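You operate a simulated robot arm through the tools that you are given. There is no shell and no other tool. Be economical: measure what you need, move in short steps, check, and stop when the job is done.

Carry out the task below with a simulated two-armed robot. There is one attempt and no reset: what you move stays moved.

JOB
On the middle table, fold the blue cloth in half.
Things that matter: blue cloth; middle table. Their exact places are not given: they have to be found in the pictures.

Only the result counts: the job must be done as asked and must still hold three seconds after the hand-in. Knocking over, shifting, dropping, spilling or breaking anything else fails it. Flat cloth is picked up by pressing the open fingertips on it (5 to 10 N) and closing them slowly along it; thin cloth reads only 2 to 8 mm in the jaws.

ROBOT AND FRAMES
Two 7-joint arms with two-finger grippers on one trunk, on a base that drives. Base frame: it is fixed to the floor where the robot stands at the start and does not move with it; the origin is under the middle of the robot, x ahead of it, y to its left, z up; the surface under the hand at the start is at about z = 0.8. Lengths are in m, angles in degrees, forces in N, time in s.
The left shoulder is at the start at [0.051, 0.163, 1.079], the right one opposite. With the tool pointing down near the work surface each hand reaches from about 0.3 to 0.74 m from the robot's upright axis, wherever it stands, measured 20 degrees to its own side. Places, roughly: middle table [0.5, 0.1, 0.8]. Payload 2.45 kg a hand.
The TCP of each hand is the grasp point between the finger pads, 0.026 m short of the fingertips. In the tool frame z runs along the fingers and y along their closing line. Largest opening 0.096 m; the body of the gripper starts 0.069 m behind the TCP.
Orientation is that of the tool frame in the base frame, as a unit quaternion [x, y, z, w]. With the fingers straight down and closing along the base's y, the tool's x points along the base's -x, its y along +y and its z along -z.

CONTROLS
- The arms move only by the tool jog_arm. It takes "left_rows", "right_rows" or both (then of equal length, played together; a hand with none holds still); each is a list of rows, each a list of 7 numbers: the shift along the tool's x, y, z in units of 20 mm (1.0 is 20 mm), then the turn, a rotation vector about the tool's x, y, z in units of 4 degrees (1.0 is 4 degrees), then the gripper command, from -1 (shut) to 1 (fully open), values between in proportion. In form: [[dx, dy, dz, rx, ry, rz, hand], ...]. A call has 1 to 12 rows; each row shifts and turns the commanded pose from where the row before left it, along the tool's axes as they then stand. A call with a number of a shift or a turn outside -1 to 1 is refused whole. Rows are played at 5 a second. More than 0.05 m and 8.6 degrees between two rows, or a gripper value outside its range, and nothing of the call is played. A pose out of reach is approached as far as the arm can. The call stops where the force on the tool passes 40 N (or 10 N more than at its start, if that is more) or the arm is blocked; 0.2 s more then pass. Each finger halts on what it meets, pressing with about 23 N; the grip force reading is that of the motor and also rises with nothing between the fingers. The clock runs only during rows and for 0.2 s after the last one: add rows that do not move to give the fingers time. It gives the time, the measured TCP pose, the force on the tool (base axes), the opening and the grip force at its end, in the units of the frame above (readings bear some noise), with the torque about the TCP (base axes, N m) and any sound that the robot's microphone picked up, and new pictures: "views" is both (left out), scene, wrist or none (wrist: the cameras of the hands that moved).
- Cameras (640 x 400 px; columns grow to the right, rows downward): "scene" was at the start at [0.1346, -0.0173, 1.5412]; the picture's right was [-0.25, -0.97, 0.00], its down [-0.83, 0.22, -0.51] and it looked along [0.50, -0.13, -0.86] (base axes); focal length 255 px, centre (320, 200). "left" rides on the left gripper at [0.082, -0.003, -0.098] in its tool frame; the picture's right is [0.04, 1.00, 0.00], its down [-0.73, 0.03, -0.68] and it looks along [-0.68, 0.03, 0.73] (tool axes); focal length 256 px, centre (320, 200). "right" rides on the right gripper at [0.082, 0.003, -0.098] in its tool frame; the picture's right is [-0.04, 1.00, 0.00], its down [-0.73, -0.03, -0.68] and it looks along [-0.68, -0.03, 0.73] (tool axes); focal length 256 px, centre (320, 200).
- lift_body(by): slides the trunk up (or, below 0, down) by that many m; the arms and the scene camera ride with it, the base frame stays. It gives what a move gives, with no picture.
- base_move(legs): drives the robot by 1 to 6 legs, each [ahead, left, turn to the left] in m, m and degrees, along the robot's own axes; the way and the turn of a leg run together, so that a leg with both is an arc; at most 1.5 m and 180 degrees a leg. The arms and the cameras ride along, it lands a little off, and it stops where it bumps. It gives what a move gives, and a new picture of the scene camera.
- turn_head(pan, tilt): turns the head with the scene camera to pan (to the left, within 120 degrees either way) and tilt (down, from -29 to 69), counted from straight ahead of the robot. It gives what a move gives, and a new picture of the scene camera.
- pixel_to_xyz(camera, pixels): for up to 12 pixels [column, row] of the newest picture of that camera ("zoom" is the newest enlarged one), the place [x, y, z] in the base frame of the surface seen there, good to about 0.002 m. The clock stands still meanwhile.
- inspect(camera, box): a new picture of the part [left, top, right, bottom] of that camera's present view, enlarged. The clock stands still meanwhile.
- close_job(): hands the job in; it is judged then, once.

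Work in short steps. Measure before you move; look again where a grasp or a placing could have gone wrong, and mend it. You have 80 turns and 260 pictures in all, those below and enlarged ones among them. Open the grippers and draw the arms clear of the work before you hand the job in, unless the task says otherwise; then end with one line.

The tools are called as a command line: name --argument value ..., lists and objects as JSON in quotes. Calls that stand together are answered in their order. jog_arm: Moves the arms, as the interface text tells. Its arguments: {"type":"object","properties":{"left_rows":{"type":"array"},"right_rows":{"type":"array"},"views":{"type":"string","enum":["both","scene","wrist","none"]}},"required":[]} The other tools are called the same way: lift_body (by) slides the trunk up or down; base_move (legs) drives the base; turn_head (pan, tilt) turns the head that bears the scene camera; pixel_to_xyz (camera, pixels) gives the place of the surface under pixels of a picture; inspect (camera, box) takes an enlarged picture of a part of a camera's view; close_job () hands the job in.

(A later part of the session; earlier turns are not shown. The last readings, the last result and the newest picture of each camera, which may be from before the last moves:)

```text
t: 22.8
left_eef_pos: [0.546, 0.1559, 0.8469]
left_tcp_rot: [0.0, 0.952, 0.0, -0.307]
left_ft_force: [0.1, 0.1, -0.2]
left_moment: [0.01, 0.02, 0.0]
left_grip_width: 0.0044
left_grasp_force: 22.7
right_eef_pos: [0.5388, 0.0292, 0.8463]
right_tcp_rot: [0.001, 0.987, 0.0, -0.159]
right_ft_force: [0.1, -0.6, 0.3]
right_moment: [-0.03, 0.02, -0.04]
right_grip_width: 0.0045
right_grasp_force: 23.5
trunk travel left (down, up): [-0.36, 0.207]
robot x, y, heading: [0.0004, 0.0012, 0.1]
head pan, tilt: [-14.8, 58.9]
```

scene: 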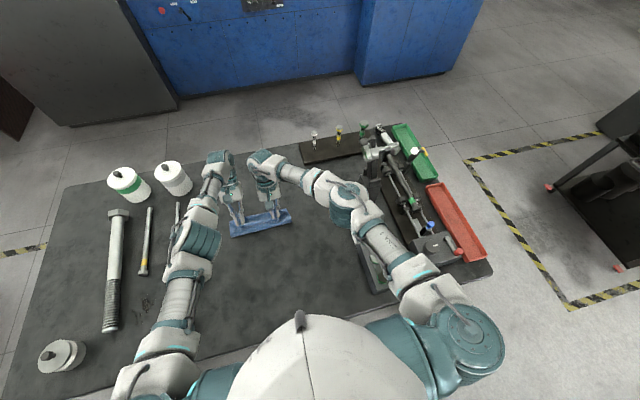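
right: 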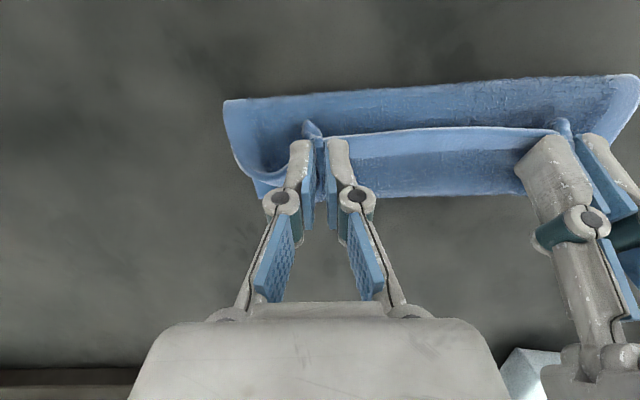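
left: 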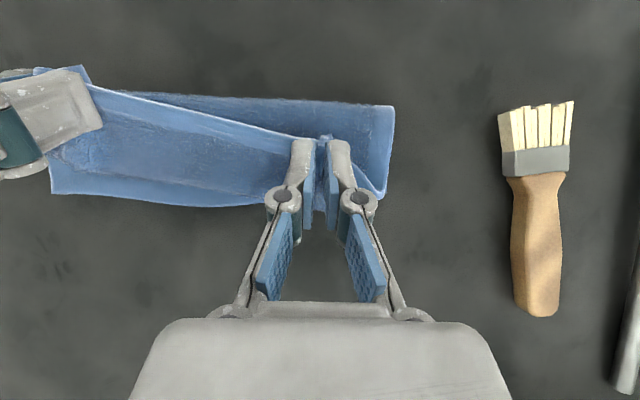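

Both hands are level. I measure the fold line and layer edges before releasing.

inspect --camera "right" --box '[200, 60, 440, 210]'

pixel_to_xyz --camera "right" --pixels '[[430, 90], [430, 110], [430, 128], [430, 150], [430, 190], [226, 103], [262, 192], [256, 185], [245, 170]]'

```text
2.67 times, centred on (320, 135) of right
```

zoom: 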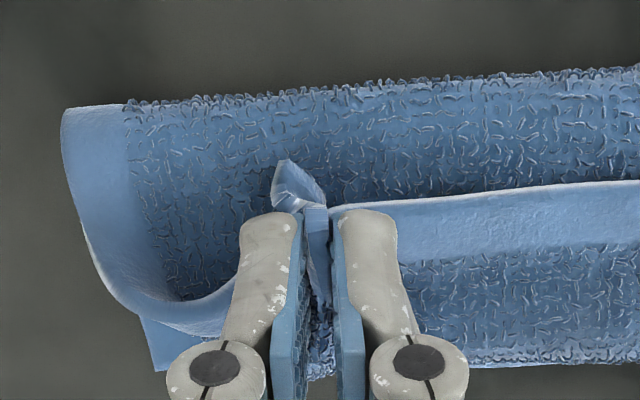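

```text
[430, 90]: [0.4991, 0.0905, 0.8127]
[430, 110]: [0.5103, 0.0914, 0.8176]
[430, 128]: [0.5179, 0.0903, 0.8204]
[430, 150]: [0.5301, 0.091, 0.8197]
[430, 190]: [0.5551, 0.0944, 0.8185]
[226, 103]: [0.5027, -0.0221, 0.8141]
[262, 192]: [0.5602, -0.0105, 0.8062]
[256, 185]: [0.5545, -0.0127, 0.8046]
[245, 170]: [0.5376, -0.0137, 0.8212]
```

The fold line is at x≈0.498 while the bottom edge is at about 0.563, so I back the hands up another ~27 mm.

jog_arm --left_rows '[[0.254, 0, 0.246, 0, 0, 0, -1], [0.254, 0, 0.246, 0, 0, 0, -1], [0.254, 0, 0.246, 0, 0, 0, -1], [0.254, 0, 0.246, 0, 0, 0, -1]]' --right_rows '[[0.25, 0, 0.13, 0, 0.5, 0, -1], [0.25, 0, 0.13, 0, 0.5, 0, -1], [0.25, 0, 0.13, 0, 0.5, 0, -1], [0.25, 0, 0.13, 0, 0.5, 0, -1]]' --views "wrist"

```text
t: 23.8
left_eef_pos: [0.5142, 0.1578, 0.8432]
left_tcp_rot: [0.001, 0.951, 0.0, -0.308]
left_ft_force: [-0.5, -0.5, 0.4]
left_moment: [0.0, 0.0, 0.04]
left_grip_width: 0.0045
left_grasp_force: 23.1
right_eef_pos: [0.5155, 0.0293, 0.8433]
right_tcp_rot: [0.001, 0.974, 0.001, -0.228]
right_ft_force: [0.7, 0.1, 0.1]
right_moment: [-0.02, -0.03, -0.05]
right_grip_width: 0.0044
right_grasp_force: 22.7
trunk travel left (down, up): [-0.36, 0.207]
robot x, y, heading: [-0.0009, -0.0006, -0.1]
head pan, tilt: [-14.8, 58.9]
```

right: 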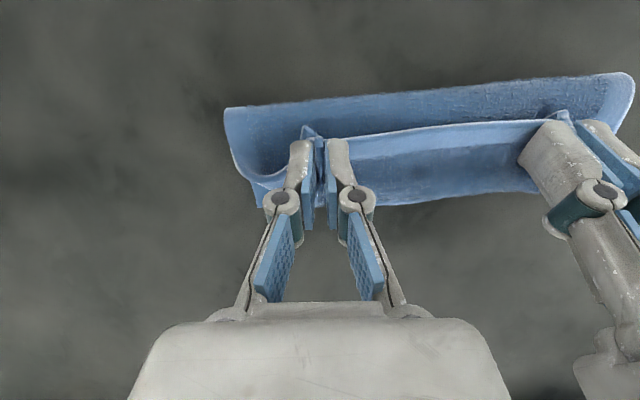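
left: 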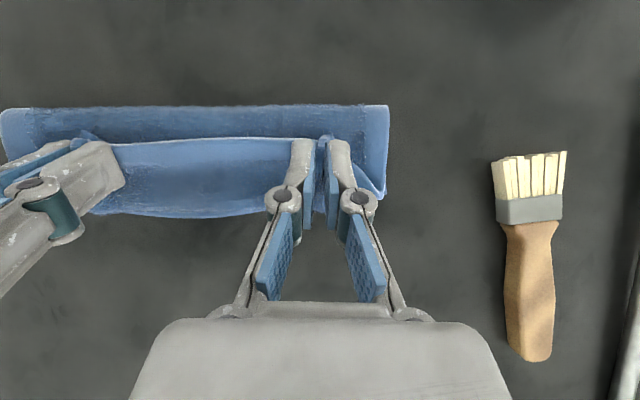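

pixel_to_xyz --camera "left" --pixels '[[200, 108], [200, 125], [200, 138], [200, 170], [200, 212], [385, 108], [383, 198], [387, 170]]'

inspect --camera "left" --box '[260, 80, 420, 230]'

inspect --camera "right" --box '[200, 70, 440, 220]'

pixel_to_xyz --camera "right" --pixels '[[430, 97], [430, 120], [430, 128], [430, 195], [226, 109], [265, 203], [258, 198], [245, 170]]'

```text
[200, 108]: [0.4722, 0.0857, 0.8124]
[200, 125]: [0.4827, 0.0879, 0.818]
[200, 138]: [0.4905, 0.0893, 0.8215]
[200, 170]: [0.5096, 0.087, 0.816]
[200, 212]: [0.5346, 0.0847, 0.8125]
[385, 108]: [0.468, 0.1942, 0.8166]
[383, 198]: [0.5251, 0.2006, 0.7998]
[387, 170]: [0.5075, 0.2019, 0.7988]
```

```text
2.67 times, centred on (340, 155) of left
```

zoom: 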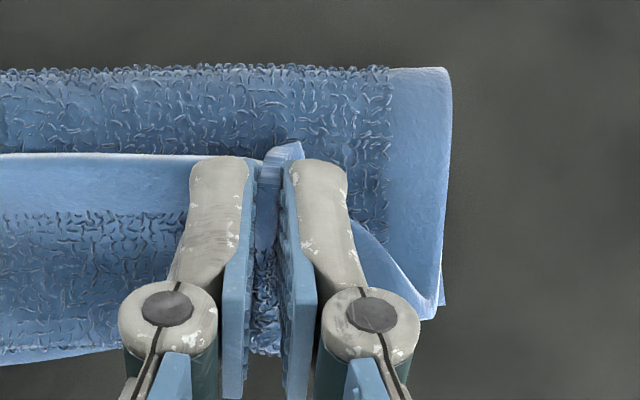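

```text
2.67 times, centred on (320, 145) of right
```

zoom: 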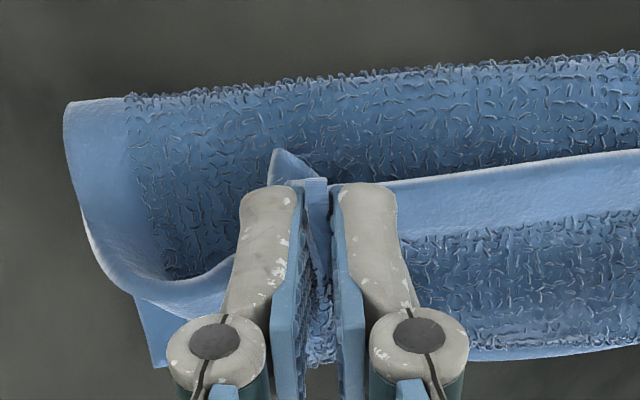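

```text
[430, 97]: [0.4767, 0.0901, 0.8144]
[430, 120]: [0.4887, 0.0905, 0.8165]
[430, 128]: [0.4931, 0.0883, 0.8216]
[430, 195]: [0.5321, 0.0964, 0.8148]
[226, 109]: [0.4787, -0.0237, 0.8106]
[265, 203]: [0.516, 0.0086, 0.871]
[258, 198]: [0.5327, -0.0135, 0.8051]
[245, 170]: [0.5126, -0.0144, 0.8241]
```

The whole cloth slid back instead of rolling (bottom far edge now x≈0.533, fold ≈0.474), so the top layer is still too long. I'll reopen it: lift the edge up and back so the bottom layer lies down to the right length, then fold again on a shorter arc.

jog_arm --left_rows '[[0.6, 0, -0.35, 0, -0.67, 0, -1], [0.75, 0, -0.2, 0, -0.67, 0, -1], [0.75, 0, -0.1, 0, -0.67, 0, -1], [0.75, 0, 0, 0, -0.67, 0, -1], [0.75, 0, 0.05, 0, -0.67, 0, -1], [0.75, 0, 0.05, 0, -0.67, 0, -1]]' --right_rows '[[0.6, 0, -0.4, 0, -0.25, 0, -1], [0.75, 0, -0.25, 0, -0.25, 0, -1], [0.75, 0, -0.15, 0, -0.25, 0, -1], [0.75, 0, -0.05, 0, -0.25, 0, -1], [0.75, 0, 0, 0, -0.25, 0, -1], [0.75, 0, 0, 0, -0.25, 0, -1]]'

```text
t: 25.2
left_eef_pos: [0.4425, 0.1573, 0.8935]
left_tcp_rot: [0.0, 0.985, -0.001, -0.171]
left_ft_force: [0.9, -0.9, 0.3]
left_moment: [-0.03, 0.01, 0.0]
left_grip_width: 0.0046
left_grasp_force: 23.1
right_eef_pos: [0.4427, 0.0289, 0.8948]
right_tcp_rot: [0.0, 0.984, -0.001, -0.175]
right_ft_force: [0.1, 0.9, -0.8]
right_moment: [-0.01, 0.0, -0.08]
right_grip_width: 0.0042
right_grasp_force: 23.3
trunk travel left (down, up): [-0.36, 0.207]
robot x, y, heading: [0.0038, 0.0006, 0.0]
head pan, tilt: [-14.8, 58.9]
```

scene: 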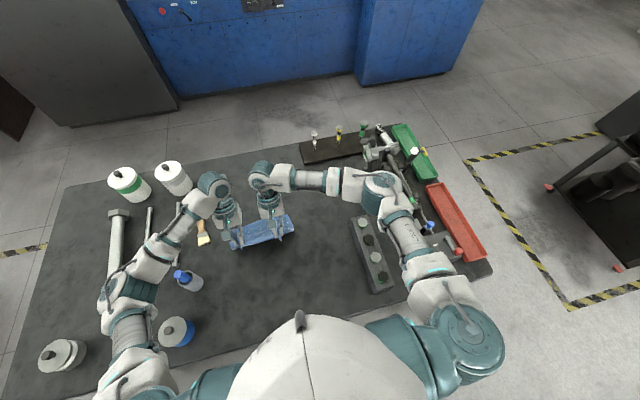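
right: 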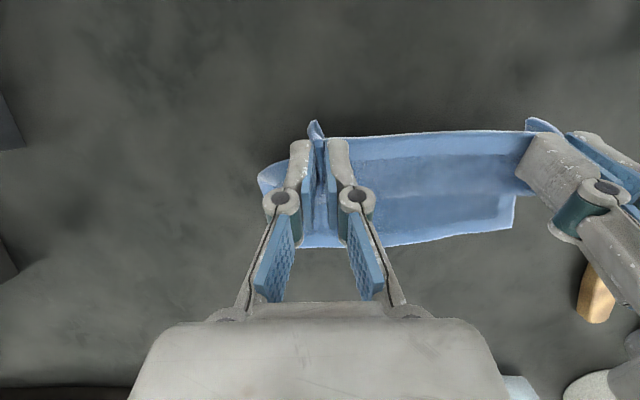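
left: 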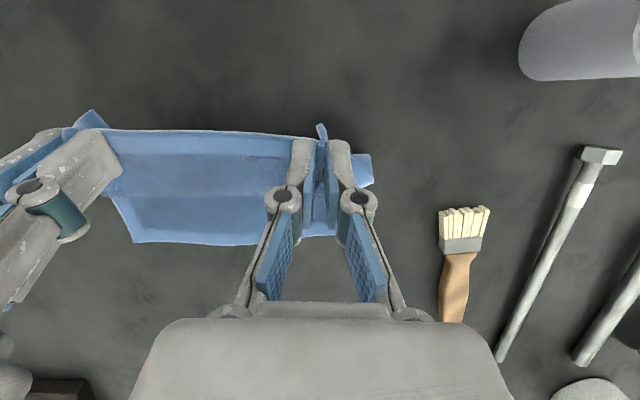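

The edge is lifted again and hands are symmetric. I measure the bottom layer's far edge.

pixel_to_xyz --camera "left" --pixels '[[200, 243], [134, 240], [330, 232], [200, 225], [200, 205], [200, 180], [200, 150], [200, 135]]'

pixel_to_xyz --camera "right" --pixels '[[420, 240], [308, 244], [512, 225], [420, 220], [420, 190], [420, 150], [268, 180]]'

inspect --camera "scene" --box '[200, 190, 320, 265]'

```text
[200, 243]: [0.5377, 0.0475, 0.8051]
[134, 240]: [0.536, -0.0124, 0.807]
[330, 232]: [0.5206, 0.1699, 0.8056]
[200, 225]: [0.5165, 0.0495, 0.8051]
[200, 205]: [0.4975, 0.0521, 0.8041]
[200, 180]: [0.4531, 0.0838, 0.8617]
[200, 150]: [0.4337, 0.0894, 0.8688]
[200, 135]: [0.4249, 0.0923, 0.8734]
```

```text
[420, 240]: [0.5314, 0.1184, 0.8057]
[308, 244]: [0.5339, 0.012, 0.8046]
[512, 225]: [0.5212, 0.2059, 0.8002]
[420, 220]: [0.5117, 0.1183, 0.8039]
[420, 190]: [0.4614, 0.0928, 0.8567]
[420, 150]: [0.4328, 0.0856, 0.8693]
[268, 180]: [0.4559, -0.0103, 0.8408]
```

```text
5.33 times, centred on (260, 228) of scene
```

zoom: 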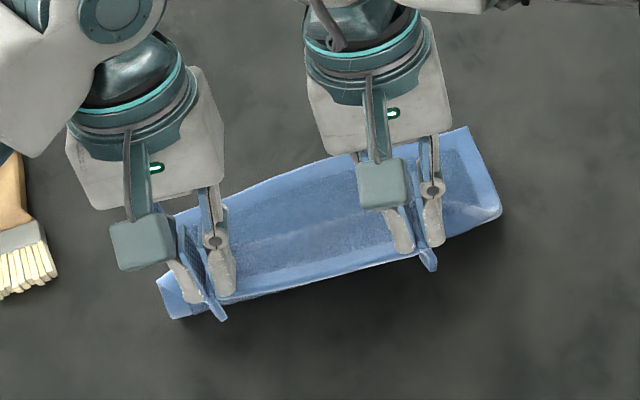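

Bottom far edge is now at x≈0.523 (left) to 0.536 (right), so the fold should lie near 0.434/0.446. I fold again on a shorter arc with more pitch, coming down just past the fold.

jog_arm --left_rows '[[-0.264, 0, -0.073, 0, 0.75, 0, -1], [-0.264, 0, -0.073, 0, 0.75, 0, -1], [-0.264, 0, -0.073, 0, 0.75, 0, -1], [-0.264, 0, -0.073, 0, 0.75, 0, -1], [-0.49, 0, 0.305, 0, 0.75, 0, -1], [-0.49, 0, 0.305, 0, 0.75, 0, -1], [-0.49, 0, 0.305, 0, 0.75, 0, -1], [-0.49, 0, 0.305, 0, 0.75, 0, -1]]' --right_rows '[[-0.331, 0, -0.105, 0, 0.75, 0, -1], [-0.331, 0, -0.105, 0, 0.75, 0, -1], [-0.331, 0, -0.105, 0, 0.75, 0, -1], [-0.331, 0, -0.105, 0, 0.75, 0, -1], [-0.54, 0, 0.267, 0, 0.75, 0, -1], [-0.54, 0, 0.267, 0, 0.75, 0, -1], [-0.54, 0, 0.267, 0, 0.75, 0, -1], [-0.54, 0, 0.267, 0, 0.75, 0, -1]]'

```text
t: 27.0
left_eef_pos: [0.4847, 0.1574, 0.847]
left_tcp_rot: [0.0, 0.928, 0.0, -0.374]
left_ft_force: [0.4, -1.9, 0.6]
left_moment: [-0.03, 0.01, 0.03]
left_grip_width: 0.0044
left_grasp_force: 23.5
right_eef_pos: [0.4827, 0.0271, 0.8605]
right_tcp_rot: [0.0, 0.936, 0.0, -0.352]
right_ft_force: [0.4, 2.8, -0.4]
right_moment: [0.02, -0.01, -0.03]
right_grip_width: 0.0046
right_grasp_force: 23.1
right hand out of reach, approached as far as the arm can: row 7, 8
trunk travel left (down, up): [-0.36, 0.207]
robot x, y, heading: [0.0005, 0.0009, -0.1]
head pan, tilt: [-14.8, 58.9]
```

scene: 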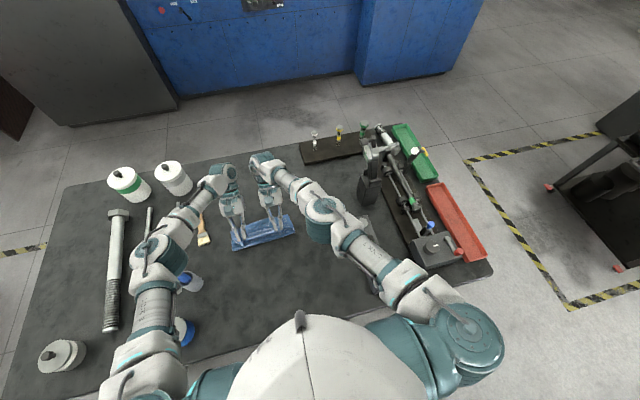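
right: 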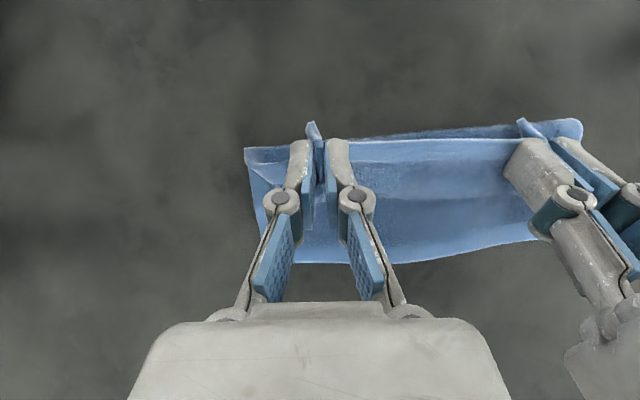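
left: 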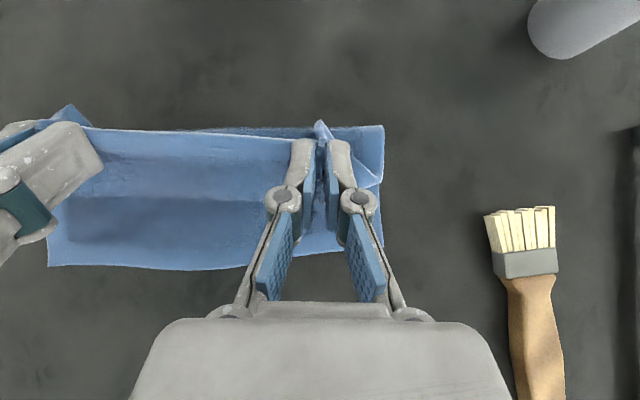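

Much better: the bottom layer now shows well beyond the edge. I lower the right hand to match with slightly less pitch.

jog_arm --right_rows '[[0, 0, 0, 0, -0.8, 0, -1], [-0.22, 0, 0.13, 0, -0.8, 0, -1], [-0.24, 0, 0.16, 0, -0.6, 0, -1], [0, 0, 0, 0, 0, 0, -1]]'

pixel_to_xyz --camera "right" --pixels '[[430, 110], [430, 125], [430, 135], [430, 150], [430, 180], [430, 210], [430, 240], [430, 254], [330, 258], [530, 236], [230, 120], [575, 125]]'

inspect --camera "scene" --box '[200, 190, 320, 265]'

```text
t: 28.0
left_eef_pos: [0.4835, 0.1577, 0.8469]
left_tcp_rot: [0.001, 0.928, 0.0, -0.373]
left_ft_force: [0.6, -5.2, -0.1]
left_moment: [-0.09, -0.07, 0.12]
left_grip_width: 0.0047
left_grasp_force: 22.2
right_eef_pos: [0.484, 0.0273, 0.8522]
right_tcp_rot: [0.0, 0.961, 0.0, -0.277]
right_ft_force: [-0.2, 4.2, 0.3]
right_moment: [0.1, 0.0, -0.06]
right_grip_width: 0.0049
right_grasp_force: 22.8
trunk travel left (down, up): [-0.36, 0.207]
robot x, y, heading: [-0.0009, 0.0005, -0.3]
head pan, tilt: [-14.8, 58.9]
```

scene: 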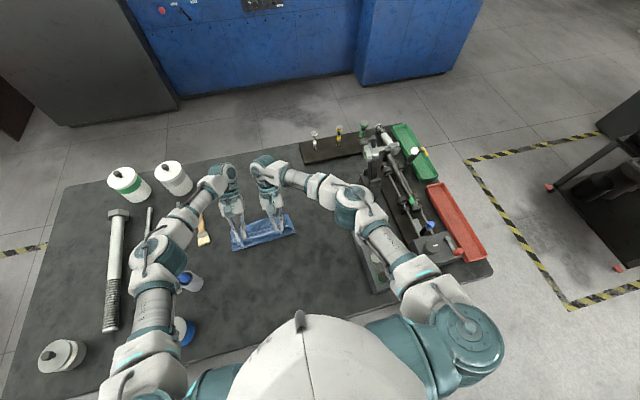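
right: 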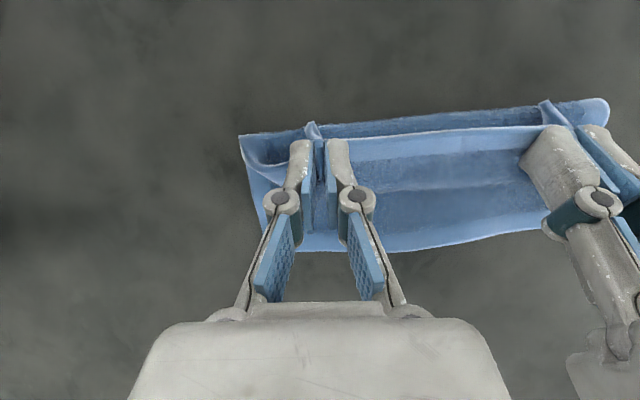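

```text
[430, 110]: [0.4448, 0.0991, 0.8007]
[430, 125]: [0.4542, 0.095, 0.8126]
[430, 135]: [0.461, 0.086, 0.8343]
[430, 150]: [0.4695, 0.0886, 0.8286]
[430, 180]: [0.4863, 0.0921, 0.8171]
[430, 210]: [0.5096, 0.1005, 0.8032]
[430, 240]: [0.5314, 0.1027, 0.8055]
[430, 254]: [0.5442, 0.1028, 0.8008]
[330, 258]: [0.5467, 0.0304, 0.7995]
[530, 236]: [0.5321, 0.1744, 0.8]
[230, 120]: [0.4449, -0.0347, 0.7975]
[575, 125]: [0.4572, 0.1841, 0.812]
```

```text
5.33 times, centred on (260, 228) of scene
```

zoom: 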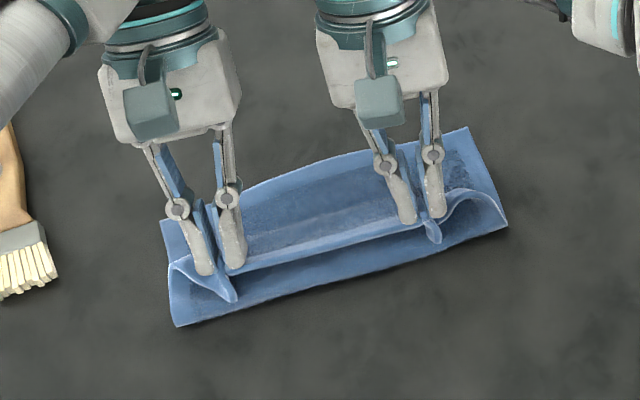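

Bottom layer is now x≈0.448–0.537, about half, with only the edge curled back. I lower slightly and open the jaws gently.

jog_arm --left_rows '[[-0.14, -0.05, 0.145, 0, 0, 0, -1], [-0.14, -0.05, 0.145, 0, 0, 0, -1], [0, 0, 0, 0, 0, 0, -0.8], [0, 0, 0, 0, 0, 0, -0.6], [0, 0, 0, 0, 0, 0, -0.4], [0, 0, 0, 0, 0, 0, -0.2], [0, 0, 0, 0, 0, 0, -0.2]]' --right_rows '[[-0.105, 0.05, 0.17, 0, 0, 0, -1], [-0.105, 0.05, 0.17, 0, 0, 0, -1], [0, 0, 0, 0, 0, 0, -0.8], [0, 0, 0, 0, 0, 0, -0.6], [0, 0, 0, 0, 0, 0, -0.4], [0, 0, 0, 0, 0, 0, -0.2], [0, 0, 0, 0, 0, 0, -0.2]]'

inspect --camera "scene" --box '[200, 190, 320, 265]'

```text
t: 29.6
left_eef_pos: [0.4838, 0.1554, 0.8399]
left_tcp_rot: [-0.001, 0.928, -0.002, -0.373]
left_ft_force: [0.5, -0.2, 0.7]
left_moment: [0.04, 0.01, 0.04]
left_grip_width: 0.0381
left_grasp_force: 0.1
right_eef_pos: [0.4837, 0.0287, 0.8431]
right_tcp_rot: [0.0, 0.961, -0.001, -0.278]
right_ft_force: [-0.1, 0.3, -0.4]
right_moment: [-0.02, -0.01, 0.01]
right_grip_width: 0.0381
right_grasp_force: 0.1
trunk travel left (down, up): [-0.36, 0.207]
robot x, y, heading: [-0.0017, 0.0007, -0.1]
head pan, tilt: [-14.8, 58.9]
```

scene: 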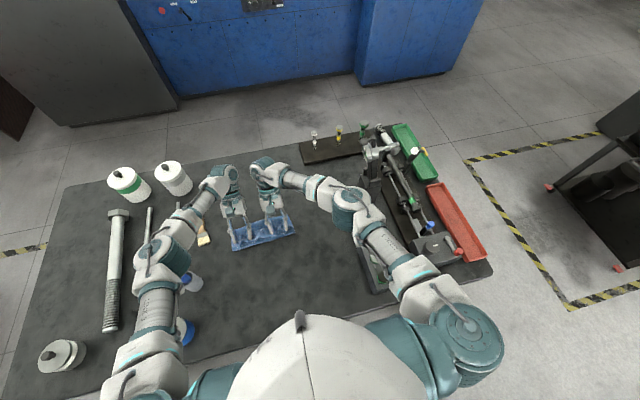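
right: 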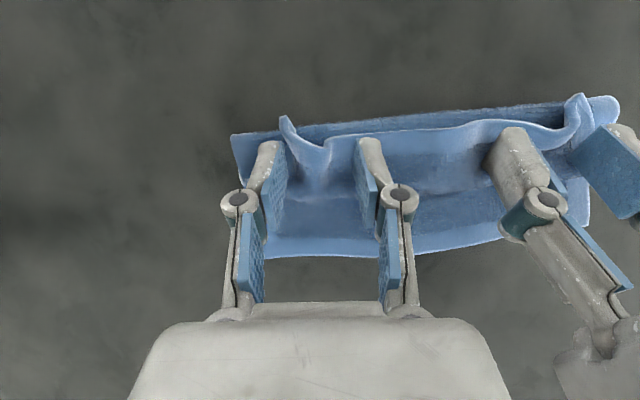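
left: 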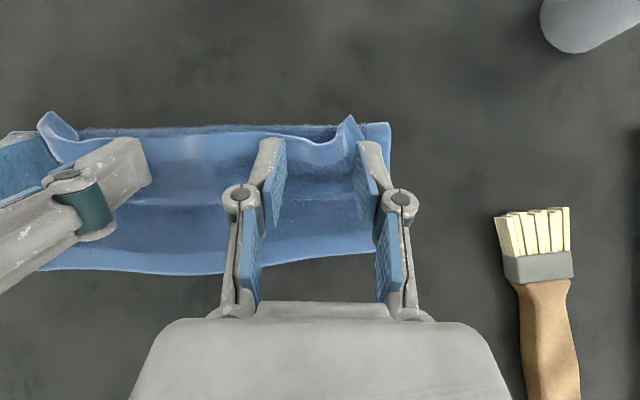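

```text
5.33 times, centred on (260, 228) of scene
```

zoom: 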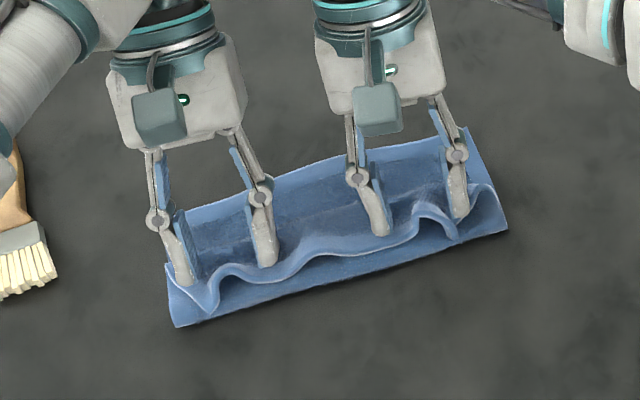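

Released; the flap stands up behind the fingertips. I withdraw both hands along their fingers (up and forward) and look.

jog_arm --left_rows '[[0, 0, -0.6, 0, 0, 0, -0.1], [0, 0, -0.8, 0, 0, 0, -0.1], [0, 0, -1, 0, 0, 0, -0.1], [0, 0, -1, 0, -0.5, 0, -0.1], [0, 0, -1, 0, -1, 0, -0.1]]' --right_rows '[[0, 0, -0.6, 0, 0, 0, -0.1], [0, 0, -0.8, 0, 0, 0, -0.1], [0, 0, -1, 0, 0, 0, -0.1], [0, 0, -1, 0, -0.5, 0, -0.1], [0, 0, -1, 0, -1, 0, -0.1]]'

inspect --camera "scene" --box '[200, 190, 320, 265]'

```text
t: 30.8
left_eef_pos: [0.5461, 0.1551, 0.9043]
left_tcp_rot: [0.0, 0.946, -0.001, -0.324]
left_ft_force: [-0.4, -0.4, -0.6]
left_moment: [0.01, -0.05, 0.0]
left_grip_width: 0.0432
left_grasp_force: 0.1
right_eef_pos: [0.532, 0.0287, 0.9194]
right_tcp_rot: [0.0, 0.974, 0.0, -0.226]
right_ft_force: [-0.3, 0.2, 0.4]
right_moment: [0.01, 0.0, 0.01]
right_grip_width: 0.043
right_grasp_force: 0.0
trunk travel left (down, up): [-0.36, 0.207]
robot x, y, heading: [-0.0036, -0.0001, 0.1]
head pan, tilt: [-14.8, 58.9]
```

scene: 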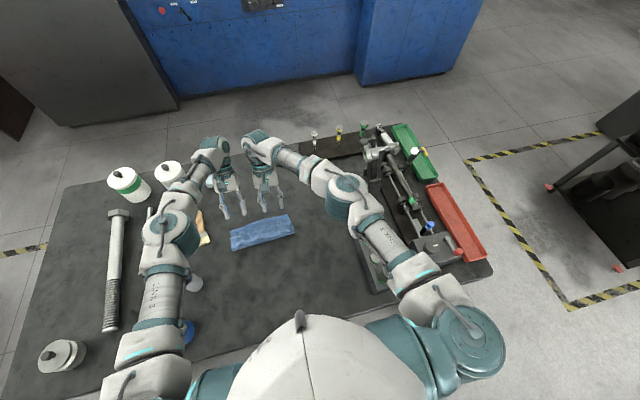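
right: 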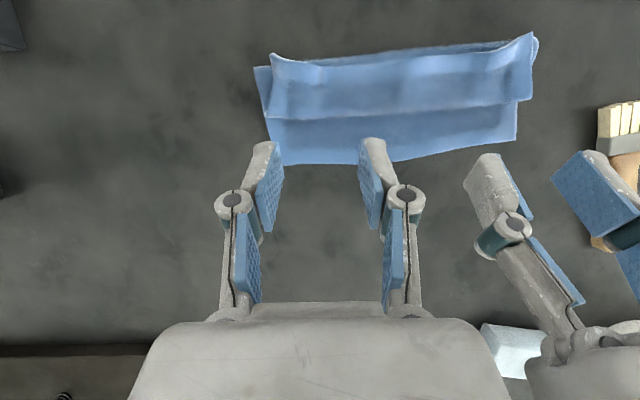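
left: 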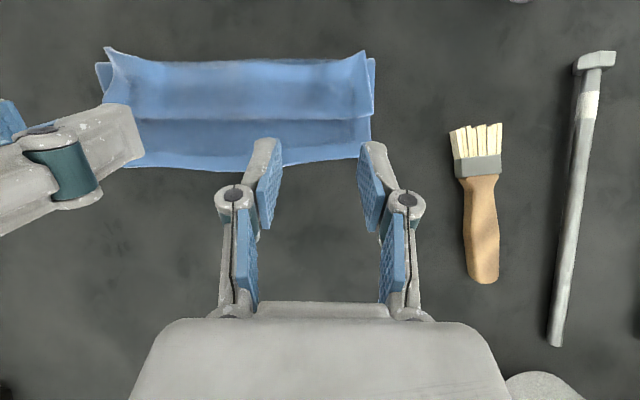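

```text
5.33 times, centred on (260, 228) of scene
```

zoom: 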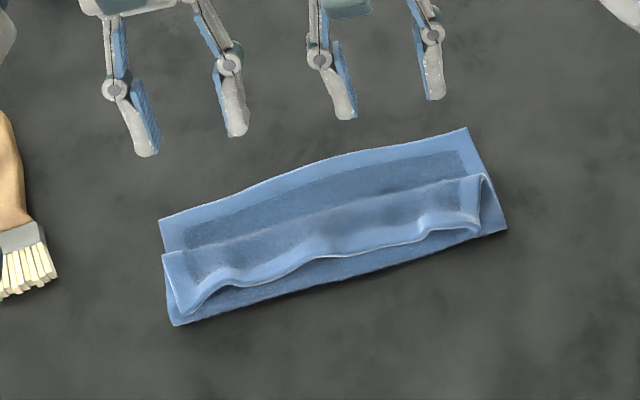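

The free edge is curled back over (edge near zoom (330,250), bend near (330,205)). I measure the profile to plan flipping it forward.

pixel_to_xyz --camera "zoom" --pixels '[[330, 160], [330, 195], [330, 212], [330, 235], [330, 249], [330, 262], [330, 280], [200, 310], [465, 225], [190, 250], [460, 180], [497, 225]]'

pixel_to_xyz --camera "right" --pixels '[[400, 52], [400, 60], [400, 80], [400, 100], [400, 108], [400, 125], [400, 158], [273, 55], [295, 115], [533, 38]]'

```text
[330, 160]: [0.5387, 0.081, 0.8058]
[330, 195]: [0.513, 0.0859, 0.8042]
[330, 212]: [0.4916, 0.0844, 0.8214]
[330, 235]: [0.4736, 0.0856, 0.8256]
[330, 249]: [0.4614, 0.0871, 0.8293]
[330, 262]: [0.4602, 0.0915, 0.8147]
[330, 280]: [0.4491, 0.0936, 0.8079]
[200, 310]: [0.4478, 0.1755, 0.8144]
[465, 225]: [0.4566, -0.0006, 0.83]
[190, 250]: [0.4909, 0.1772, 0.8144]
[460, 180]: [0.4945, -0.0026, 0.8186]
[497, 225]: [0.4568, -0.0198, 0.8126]
```

```text
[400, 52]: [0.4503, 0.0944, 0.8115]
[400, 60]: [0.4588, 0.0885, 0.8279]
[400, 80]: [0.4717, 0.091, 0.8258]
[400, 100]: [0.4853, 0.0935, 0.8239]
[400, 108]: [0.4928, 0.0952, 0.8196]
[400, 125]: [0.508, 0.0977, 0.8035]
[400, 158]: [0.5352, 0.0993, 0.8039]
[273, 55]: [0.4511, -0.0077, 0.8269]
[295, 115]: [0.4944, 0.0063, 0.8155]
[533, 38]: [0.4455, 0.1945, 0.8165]
```

Flap edge is at x≈0.459, z≈0.829; bend at 0.496; bottom edge 0.537. I bring both hands upright behind the fold with jaws opened to 70 mm, so four fingertips can push the flap over forward.

jog_arm --left_rows '[[0.516, -0.025, 0.403, 0, -0.95, 0, 0], [0.542, -0.025, 0.368, 0, -0.95, 0, 0.2], [0.565, -0.025, 0.331, 0, -0.95, 0, 0.46], [0.586, -0.025, 0.293, 0, -0.95, 0, 0.46], [0.604, -0.025, 0.254, 0, -0.95, 0, 0.46], [0.619, -0.025, 0.213, 0, -0.95, 0, 0.46], [0.632, -0.025, 0.172, 0, -0.95, 0, 0.46], [0.642, -0.025, 0.13, 0, -0.95, 0, 0.46], [0.649, -0.025, 0.087, 0, -0.95, 0, 0.46], [0.654, -0.025, 0.043, 0, -0.95, 0, 0.46]]' --right_rows '[[0.526, 0.057, 0.256, 0, -0.653, 0, 0], [0.537, 0.057, 0.232, 0, -0.653, 0, 0.2], [0.547, 0.057, 0.208, 0, -0.653, 0, 0.46], [0.556, 0.057, 0.183, 0, -0.653, 0, 0.46], [0.563, 0.057, 0.157, 0, -0.653, 0, 0.46], [0.57, 0.057, 0.132, 0, -0.653, 0, 0.46], [0.575, 0.057, 0.106, 0, -0.653, 0, 0.46], [0.58, 0.057, 0.079, 0, -0.653, 0, 0.46], [0.583, 0.057, 0.053, 0, -0.653, 0, 0.46], [0.584, 0.057, 0.027, 0, -0.653, 0, 0.46]]' --views "wrist"

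```text
t: 33.0
left_eef_pos: [0.4103, 0.1504, 0.903]
left_tcp_rot: [0.0, 1.0, -0.001, 0.003]
left_ft_force: [0.5, -0.7, -0.6]
left_moment: [0.0, -0.01, 0.01]
left_grip_width: 0.07
left_grasp_force: 0.0
right_eef_pos: [0.4105, 0.0394, 0.9205]
right_tcp_rot: [0.001, 1.0, 0.0, -0.001]
right_ft_force: [0.2, 0.9, 0.1]
right_moment: [0.03, -0.03, -0.03]
right_grip_width: 0.0703
right_grasp_force: 0.0
trunk travel left (down, up): [-0.36, 0.207]
robot x, y, heading: [0.0035, 0.0001, 0.3]
head pan, tilt: [-14.8, 58.9]
```

right: 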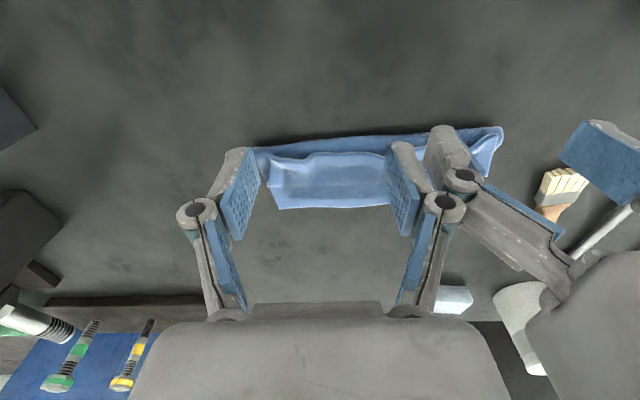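
left: 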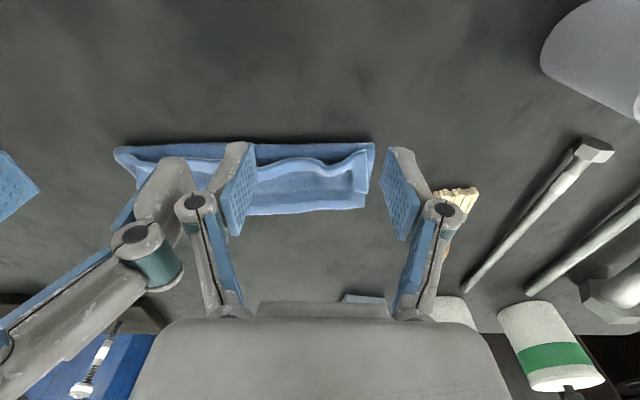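

I zoom in to see the flap edge and fold from behind and measure their heights.

inspect --camera "left" --box '[100, 120, 400, 230]'

pixel_to_xyz --camera "left" --pixels '[[300, 150], [300, 157], [300, 162], [300, 175], [300, 190], [300, 208], [360, 147], [355, 158], [140, 160], [340, 175], [270, 168], [370, 150]]'

pixel_to_xyz --camera "right" --pixels '[[340, 142], [340, 150], [340, 158], [340, 170], [340, 190], [340, 205], [275, 162], [265, 155], [310, 158], [480, 160], [495, 135], [470, 133]]'

```text
2.13 times, centred on (250, 175) of left
```

zoom: 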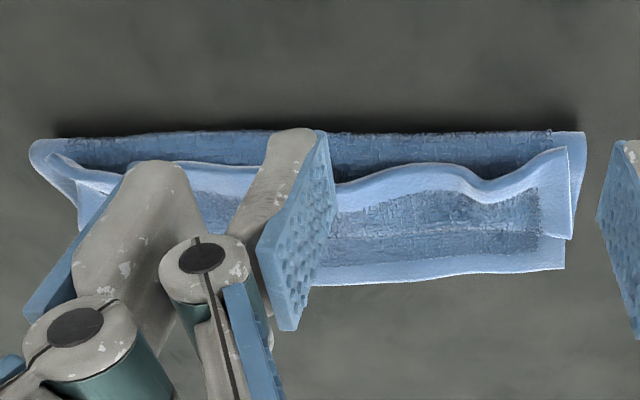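

```text
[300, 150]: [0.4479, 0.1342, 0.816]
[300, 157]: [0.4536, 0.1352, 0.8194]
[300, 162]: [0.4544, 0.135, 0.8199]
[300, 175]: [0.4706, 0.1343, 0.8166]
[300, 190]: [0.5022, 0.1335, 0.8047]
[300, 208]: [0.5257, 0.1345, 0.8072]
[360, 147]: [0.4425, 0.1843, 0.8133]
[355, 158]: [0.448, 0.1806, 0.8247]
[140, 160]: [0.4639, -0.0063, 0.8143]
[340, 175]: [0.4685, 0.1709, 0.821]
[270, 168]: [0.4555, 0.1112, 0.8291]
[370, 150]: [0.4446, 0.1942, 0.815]
```

```text
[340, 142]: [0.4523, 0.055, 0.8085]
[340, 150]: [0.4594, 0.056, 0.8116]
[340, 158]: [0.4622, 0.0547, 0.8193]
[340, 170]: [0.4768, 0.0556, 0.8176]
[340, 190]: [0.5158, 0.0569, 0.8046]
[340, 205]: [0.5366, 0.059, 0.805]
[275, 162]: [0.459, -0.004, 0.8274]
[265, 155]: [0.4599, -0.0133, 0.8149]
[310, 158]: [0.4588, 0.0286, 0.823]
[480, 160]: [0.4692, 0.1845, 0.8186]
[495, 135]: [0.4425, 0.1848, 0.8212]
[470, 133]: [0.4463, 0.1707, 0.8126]
```

Flap edge sits at z≈0.82–0.829 with the fold top around 0.812–0.816. I lower the open fingers behind the fold (front faces at x≈0.422) to tip height 0.815.

jog_arm --left_rows '[[0, 0, 0.775, 0, 0, 0, 0.46], [0, 0, 0.775, 0, 0, 0, 0.46], [0, 0, 0.775, 0, 0, 0, 0.46], [0, 0, 0.775, 0, 0, 0, 0.46], [0, 0, 0, 0, 0, 0, 0.46]]' --right_rows '[[0, 0, 0.99, 0, 0, 0, 0.46], [0, 0, 0.99, 0, 0, 0, 0.46], [0, 0, 0.99, 0, 0, 0, 0.46], [0, 0, 0.99, 0, 0, 0, 0.46], [0, 0, 0, 0, 0, 0, 0.46]]' --views "wrist"

```text
t: 34.2
left_eef_pos: [0.4117, 0.1498, 0.8412]
left_tcp_rot: [0.0, 1.0, 0.0, 0.003]
left_ft_force: [0.3, 0.6, -0.8]
left_moment: [-0.02, -0.01, 0.01]
left_grip_width: 0.0699
left_grasp_force: 0.0
right_eef_pos: [0.412, 0.0387, 0.8403]
right_tcp_rot: [0.0, 1.0, 0.0, -0.001]
right_ft_force: [-0.3, 0.2, -0.7]
right_moment: [-0.01, 0.03, -0.03]
right_grip_width: 0.0702
right_grasp_force: 0.1
trunk travel left (down, up): [-0.36, 0.207]
robot x, y, heading: [-0.0024, 0.0024, -0.1]
head pan, tilt: [-14.8, 58.9]
```

right: 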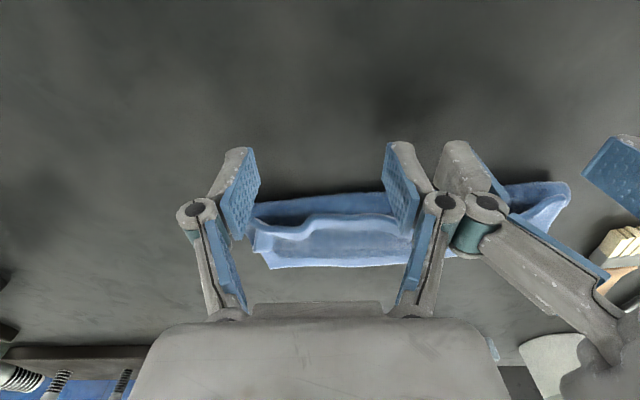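
left: 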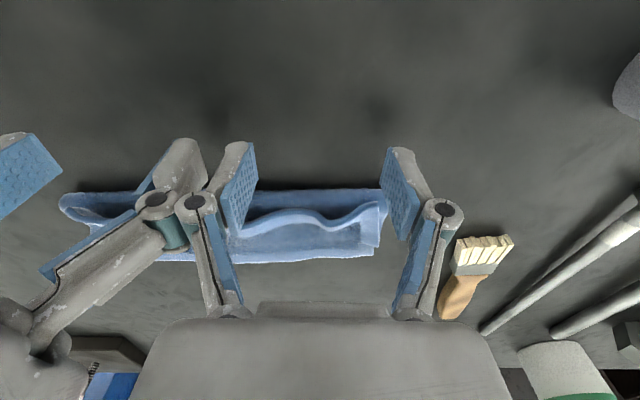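

Outer fingers are a bit wide of the cloth ends, so I narrow the jaws to 55 mm and sweep forward slowly to x≈0.464.

jog_arm --left_rows '[[0, 0, 0, 0, 0, 0, 0.146], [-0.4, 0, 0, 0, 0, 0, 0.146], [-0.4, 0, 0, 0, 0, 0, 0.146], [-0.4, 0, 0, 0, 0, 0, 0.146], [-0.4, 0, 0, 0, 0, 0, 0.146], [-0.4, 0, -0.05, 0, 0, 0, 0.146], [-0.4, 0, -0.05, 0, 0, 0, 0.146], [-0.2, 0, -0.05, 0, 0, 0, 0.146]]' --right_rows '[[0, 0, 0, 0, 0, 0, 0.146], [-0.4, 0, 0, 0, 0, 0, 0.146], [-0.4, 0, 0, 0, 0, 0, 0.146], [-0.4, 0, 0, 0, 0, 0, 0.146], [-0.4, 0, 0, 0, 0, 0, 0.146], [-0.4, 0, -0.05, 0, 0, 0, 0.146], [-0.4, 0, -0.05, 0, 0, 0, 0.146], [-0.2, 0, -0.05, 0, 0, 0, 0.146]]'

inspect --camera "scene" --box '[200, 190, 320, 265]'

inspect --camera "left" --box '[100, 130, 440, 280]'

```text
t: 36.0
left_eef_pos: [0.4652, 0.1507, 0.8436]
left_tcp_rot: [0.0, 1.0, 0.0, 0.003]
left_ft_force: [-0.3, 0.1, 1.5]
left_moment: [0.01, 0.0, -0.03]
left_grip_width: 0.0551
left_grasp_force: 0.1
right_eef_pos: [0.4639, 0.0391, 0.8435]
right_tcp_rot: [0.0, 1.0, 0.0, -0.001]
right_ft_force: [0.7, -0.9, 0.9]
right_moment: [0.02, 0.01, -0.04]
right_grip_width: 0.0552
right_grasp_force: 0.0
trunk travel left (down, up): [-0.36, 0.207]
robot x, y, heading: [0.0009, -0.0027, 0.1]
head pan, tilt: [-14.8, 58.9]
```

scene: 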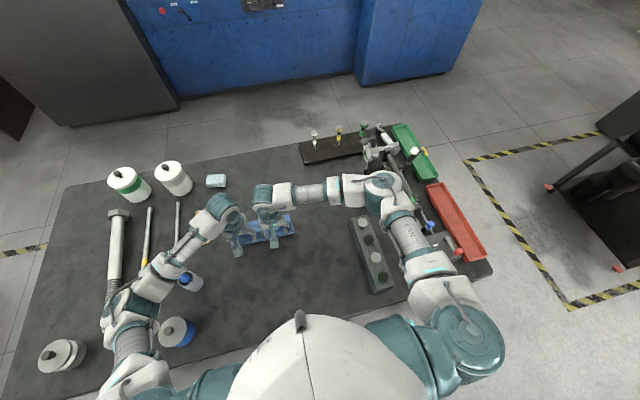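
right: 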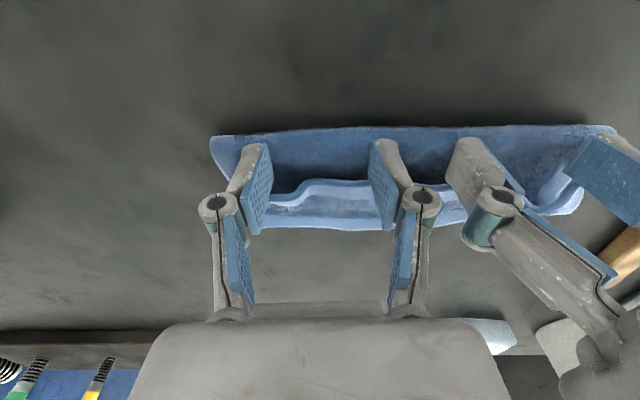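
left: 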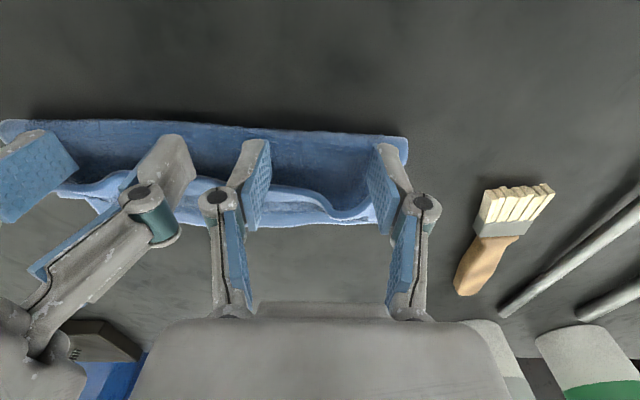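

```text
5.33 times, centred on (260, 228) of scene
```

zoom: 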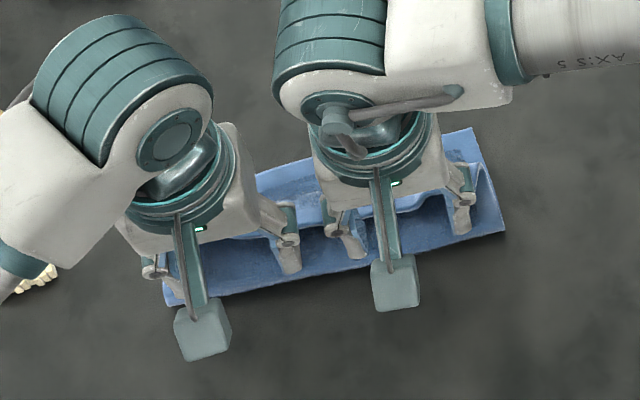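

```text
1.88 times, centred on (270, 205) of left
```

zoom: 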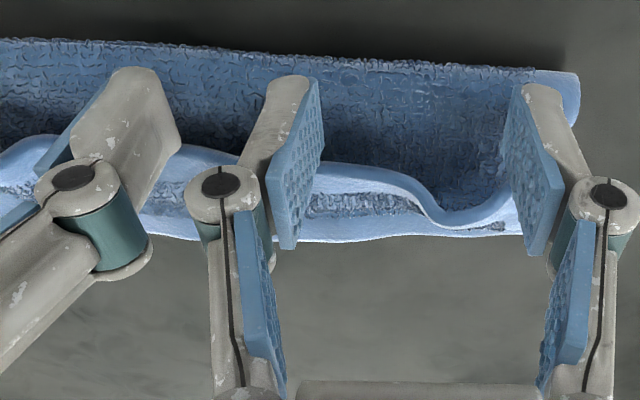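

The flap is being lifted and pushed forward by the fingers while the fold stays put. I continue the sweep.

jog_arm --left_rows '[[-0.4, 0, -0.05, 0, 0, 0, 0.146], [-0.4, 0, -0.05, 0, 0, 0, 0.146], [-0.4, 0, 0, 0, 0, 0, 0.146], [-0.4, 0, 0, 0, 0, 0, 0.146]]' --right_rows '[[-0.4, 0, -0.05, 0, 0, 0, 0.146], [-0.4, 0, -0.05, 0, 0, 0, 0.146], [-0.4, 0, 0, 0, 0, 0, 0.146], [-0.4, 0, 0, 0, 0, 0, 0.146]]' --views "wrist"

inspect --camera "left" --box '[100, 100, 440, 260]'

```text
t: 37.0
left_eef_pos: [0.497, 0.1497, 0.8475]
left_tcp_rot: [0.0, 1.0, 0.0, 0.003]
left_ft_force: [-0.5, 0.8, 0.9]
left_moment: [0.02, 0.03, 0.02]
left_grip_width: 0.0547
left_grasp_force: 0.0
right_eef_pos: [0.4977, 0.039, 0.8445]
right_tcp_rot: [0.0, 1.0, 0.0, -0.002]
right_ft_force: [0.1, -0.5, 0.6]
right_moment: [0.02, -0.01, 0.0]
right_grip_width: 0.0551
right_grasp_force: 0.0
trunk travel left (down, up): [-0.36, 0.207]
robot x, y, heading: [-0.0001, -0.0006, -0.2]
head pan, tilt: [-14.8, 58.9]
```

right: 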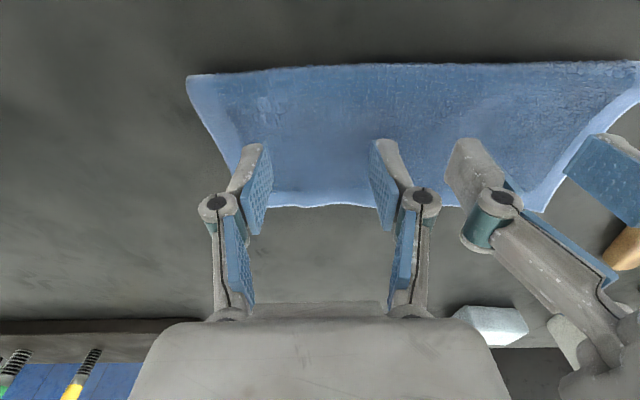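
left: 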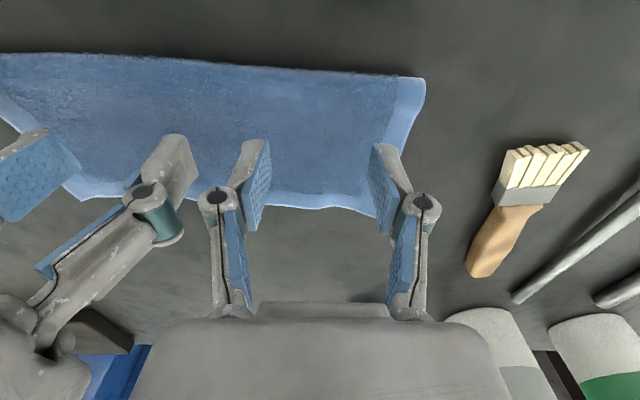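

```text
1.88 times, centred on (270, 180) of left
```

zoom: 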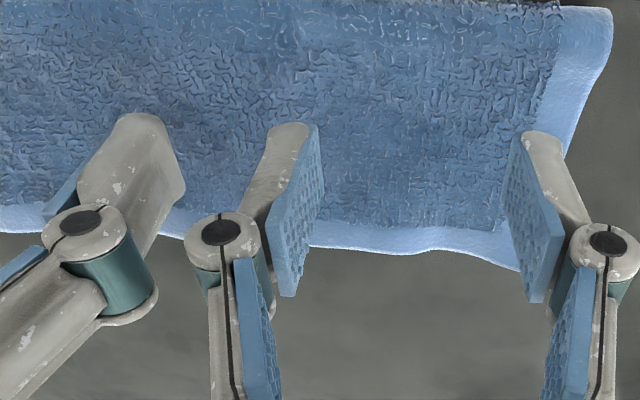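

The flap has flipped forward. I withdraw the hands straight up and back, then look.

jog_arm --left_rows '[[-0.3, 0, -0.2, 0, 0, 0, 0.146], [0, 0, -0.8, 0, 0, 0, 0.146], [0, 0, -1, 0, 0, 0, 0.146], [0, 0.5, -1, 0, 0, 0, 0.146], [0, 1, -1, 0, 0, 0, 0.146], [0, 1, -1, 0, 0, 0, 0.146], [0.5, 1, -0.5, 0, 0, 0, 0.146], [0.5, 1, 0, 0, 0, 0, 0.146], [0.5, 1, 0, 0, 0, 0, 0.146]]' --right_rows '[[-0.3, 0, -0.2, 0, 0, 0, 0.146], [0, 0, -0.8, 0, 0, 0, 0.146], [0, 0, -1, 0, 0, 0, 0.146], [0, -0.5, -1, 0, 0, 0, 0.146], [0, -1, -1, 0, 0, 0, 0.146], [0, -1, -1, 0, 0, 0, 0.146], [0.5, -1, -0.5, 0, 0, 0, 0.146], [0.5, -1, 0, 0, 0, 0, 0.146], [0.5, -1, 0, 0, 0, 0, 0.146]]'

inspect --camera "scene" --box '[200, 190, 320, 265]'

```text
t: 39.0
left_eef_pos: [0.4714, 0.2594, 0.9573]
left_tcp_rot: [0.001, 1.0, -0.001, 0.004]
left_ft_force: [-0.4, 0.1, -0.5]
left_moment: [0.01, -0.02, 0.01]
left_grip_width: 0.0551
left_grasp_force: 0.0
right_eef_pos: [0.471, -0.0704, 0.9556]
right_tcp_rot: [0.001, 1.0, 0.001, -0.001]
right_ft_force: [-0.3, 0.1, 0.9]
right_moment: [-0.01, -0.02, 0.06]
right_grip_width: 0.055
right_grasp_force: 0.1
trunk travel left (down, up): [-0.36, 0.207]
robot x, y, heading: [0.0011, 0.001, 0.1]
head pan, tilt: [-14.8, 58.9]
```

scene: 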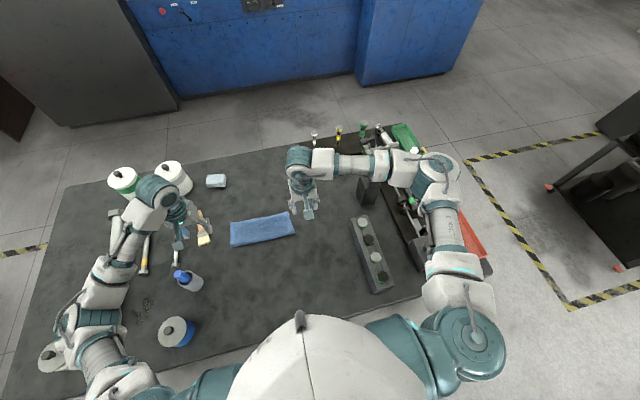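
right: 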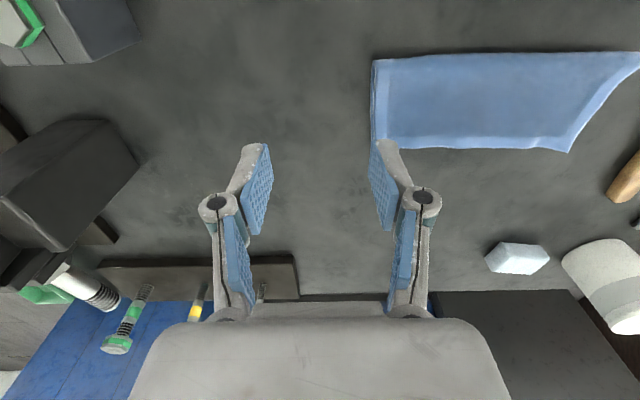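
left: 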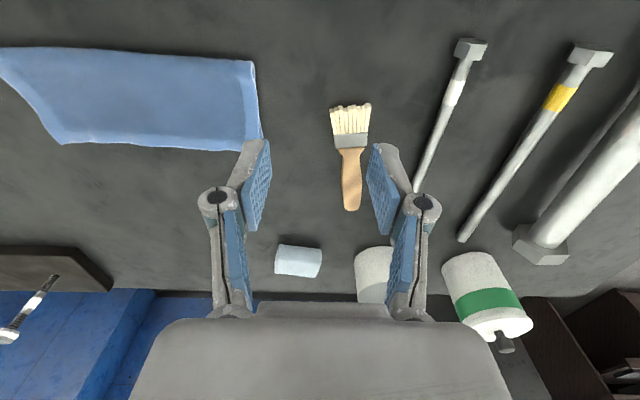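

```text
5.33 times, centred on (260, 228) of scene
```

zoom: 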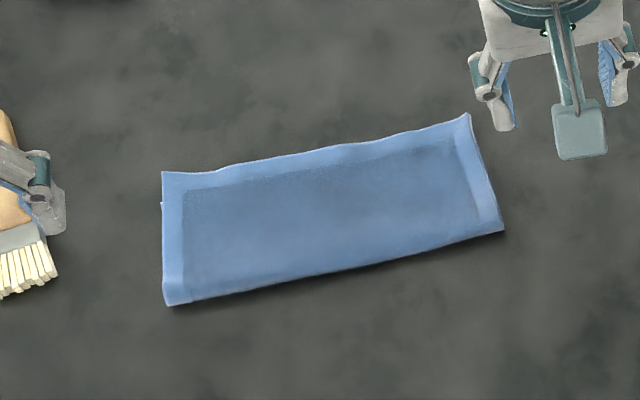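

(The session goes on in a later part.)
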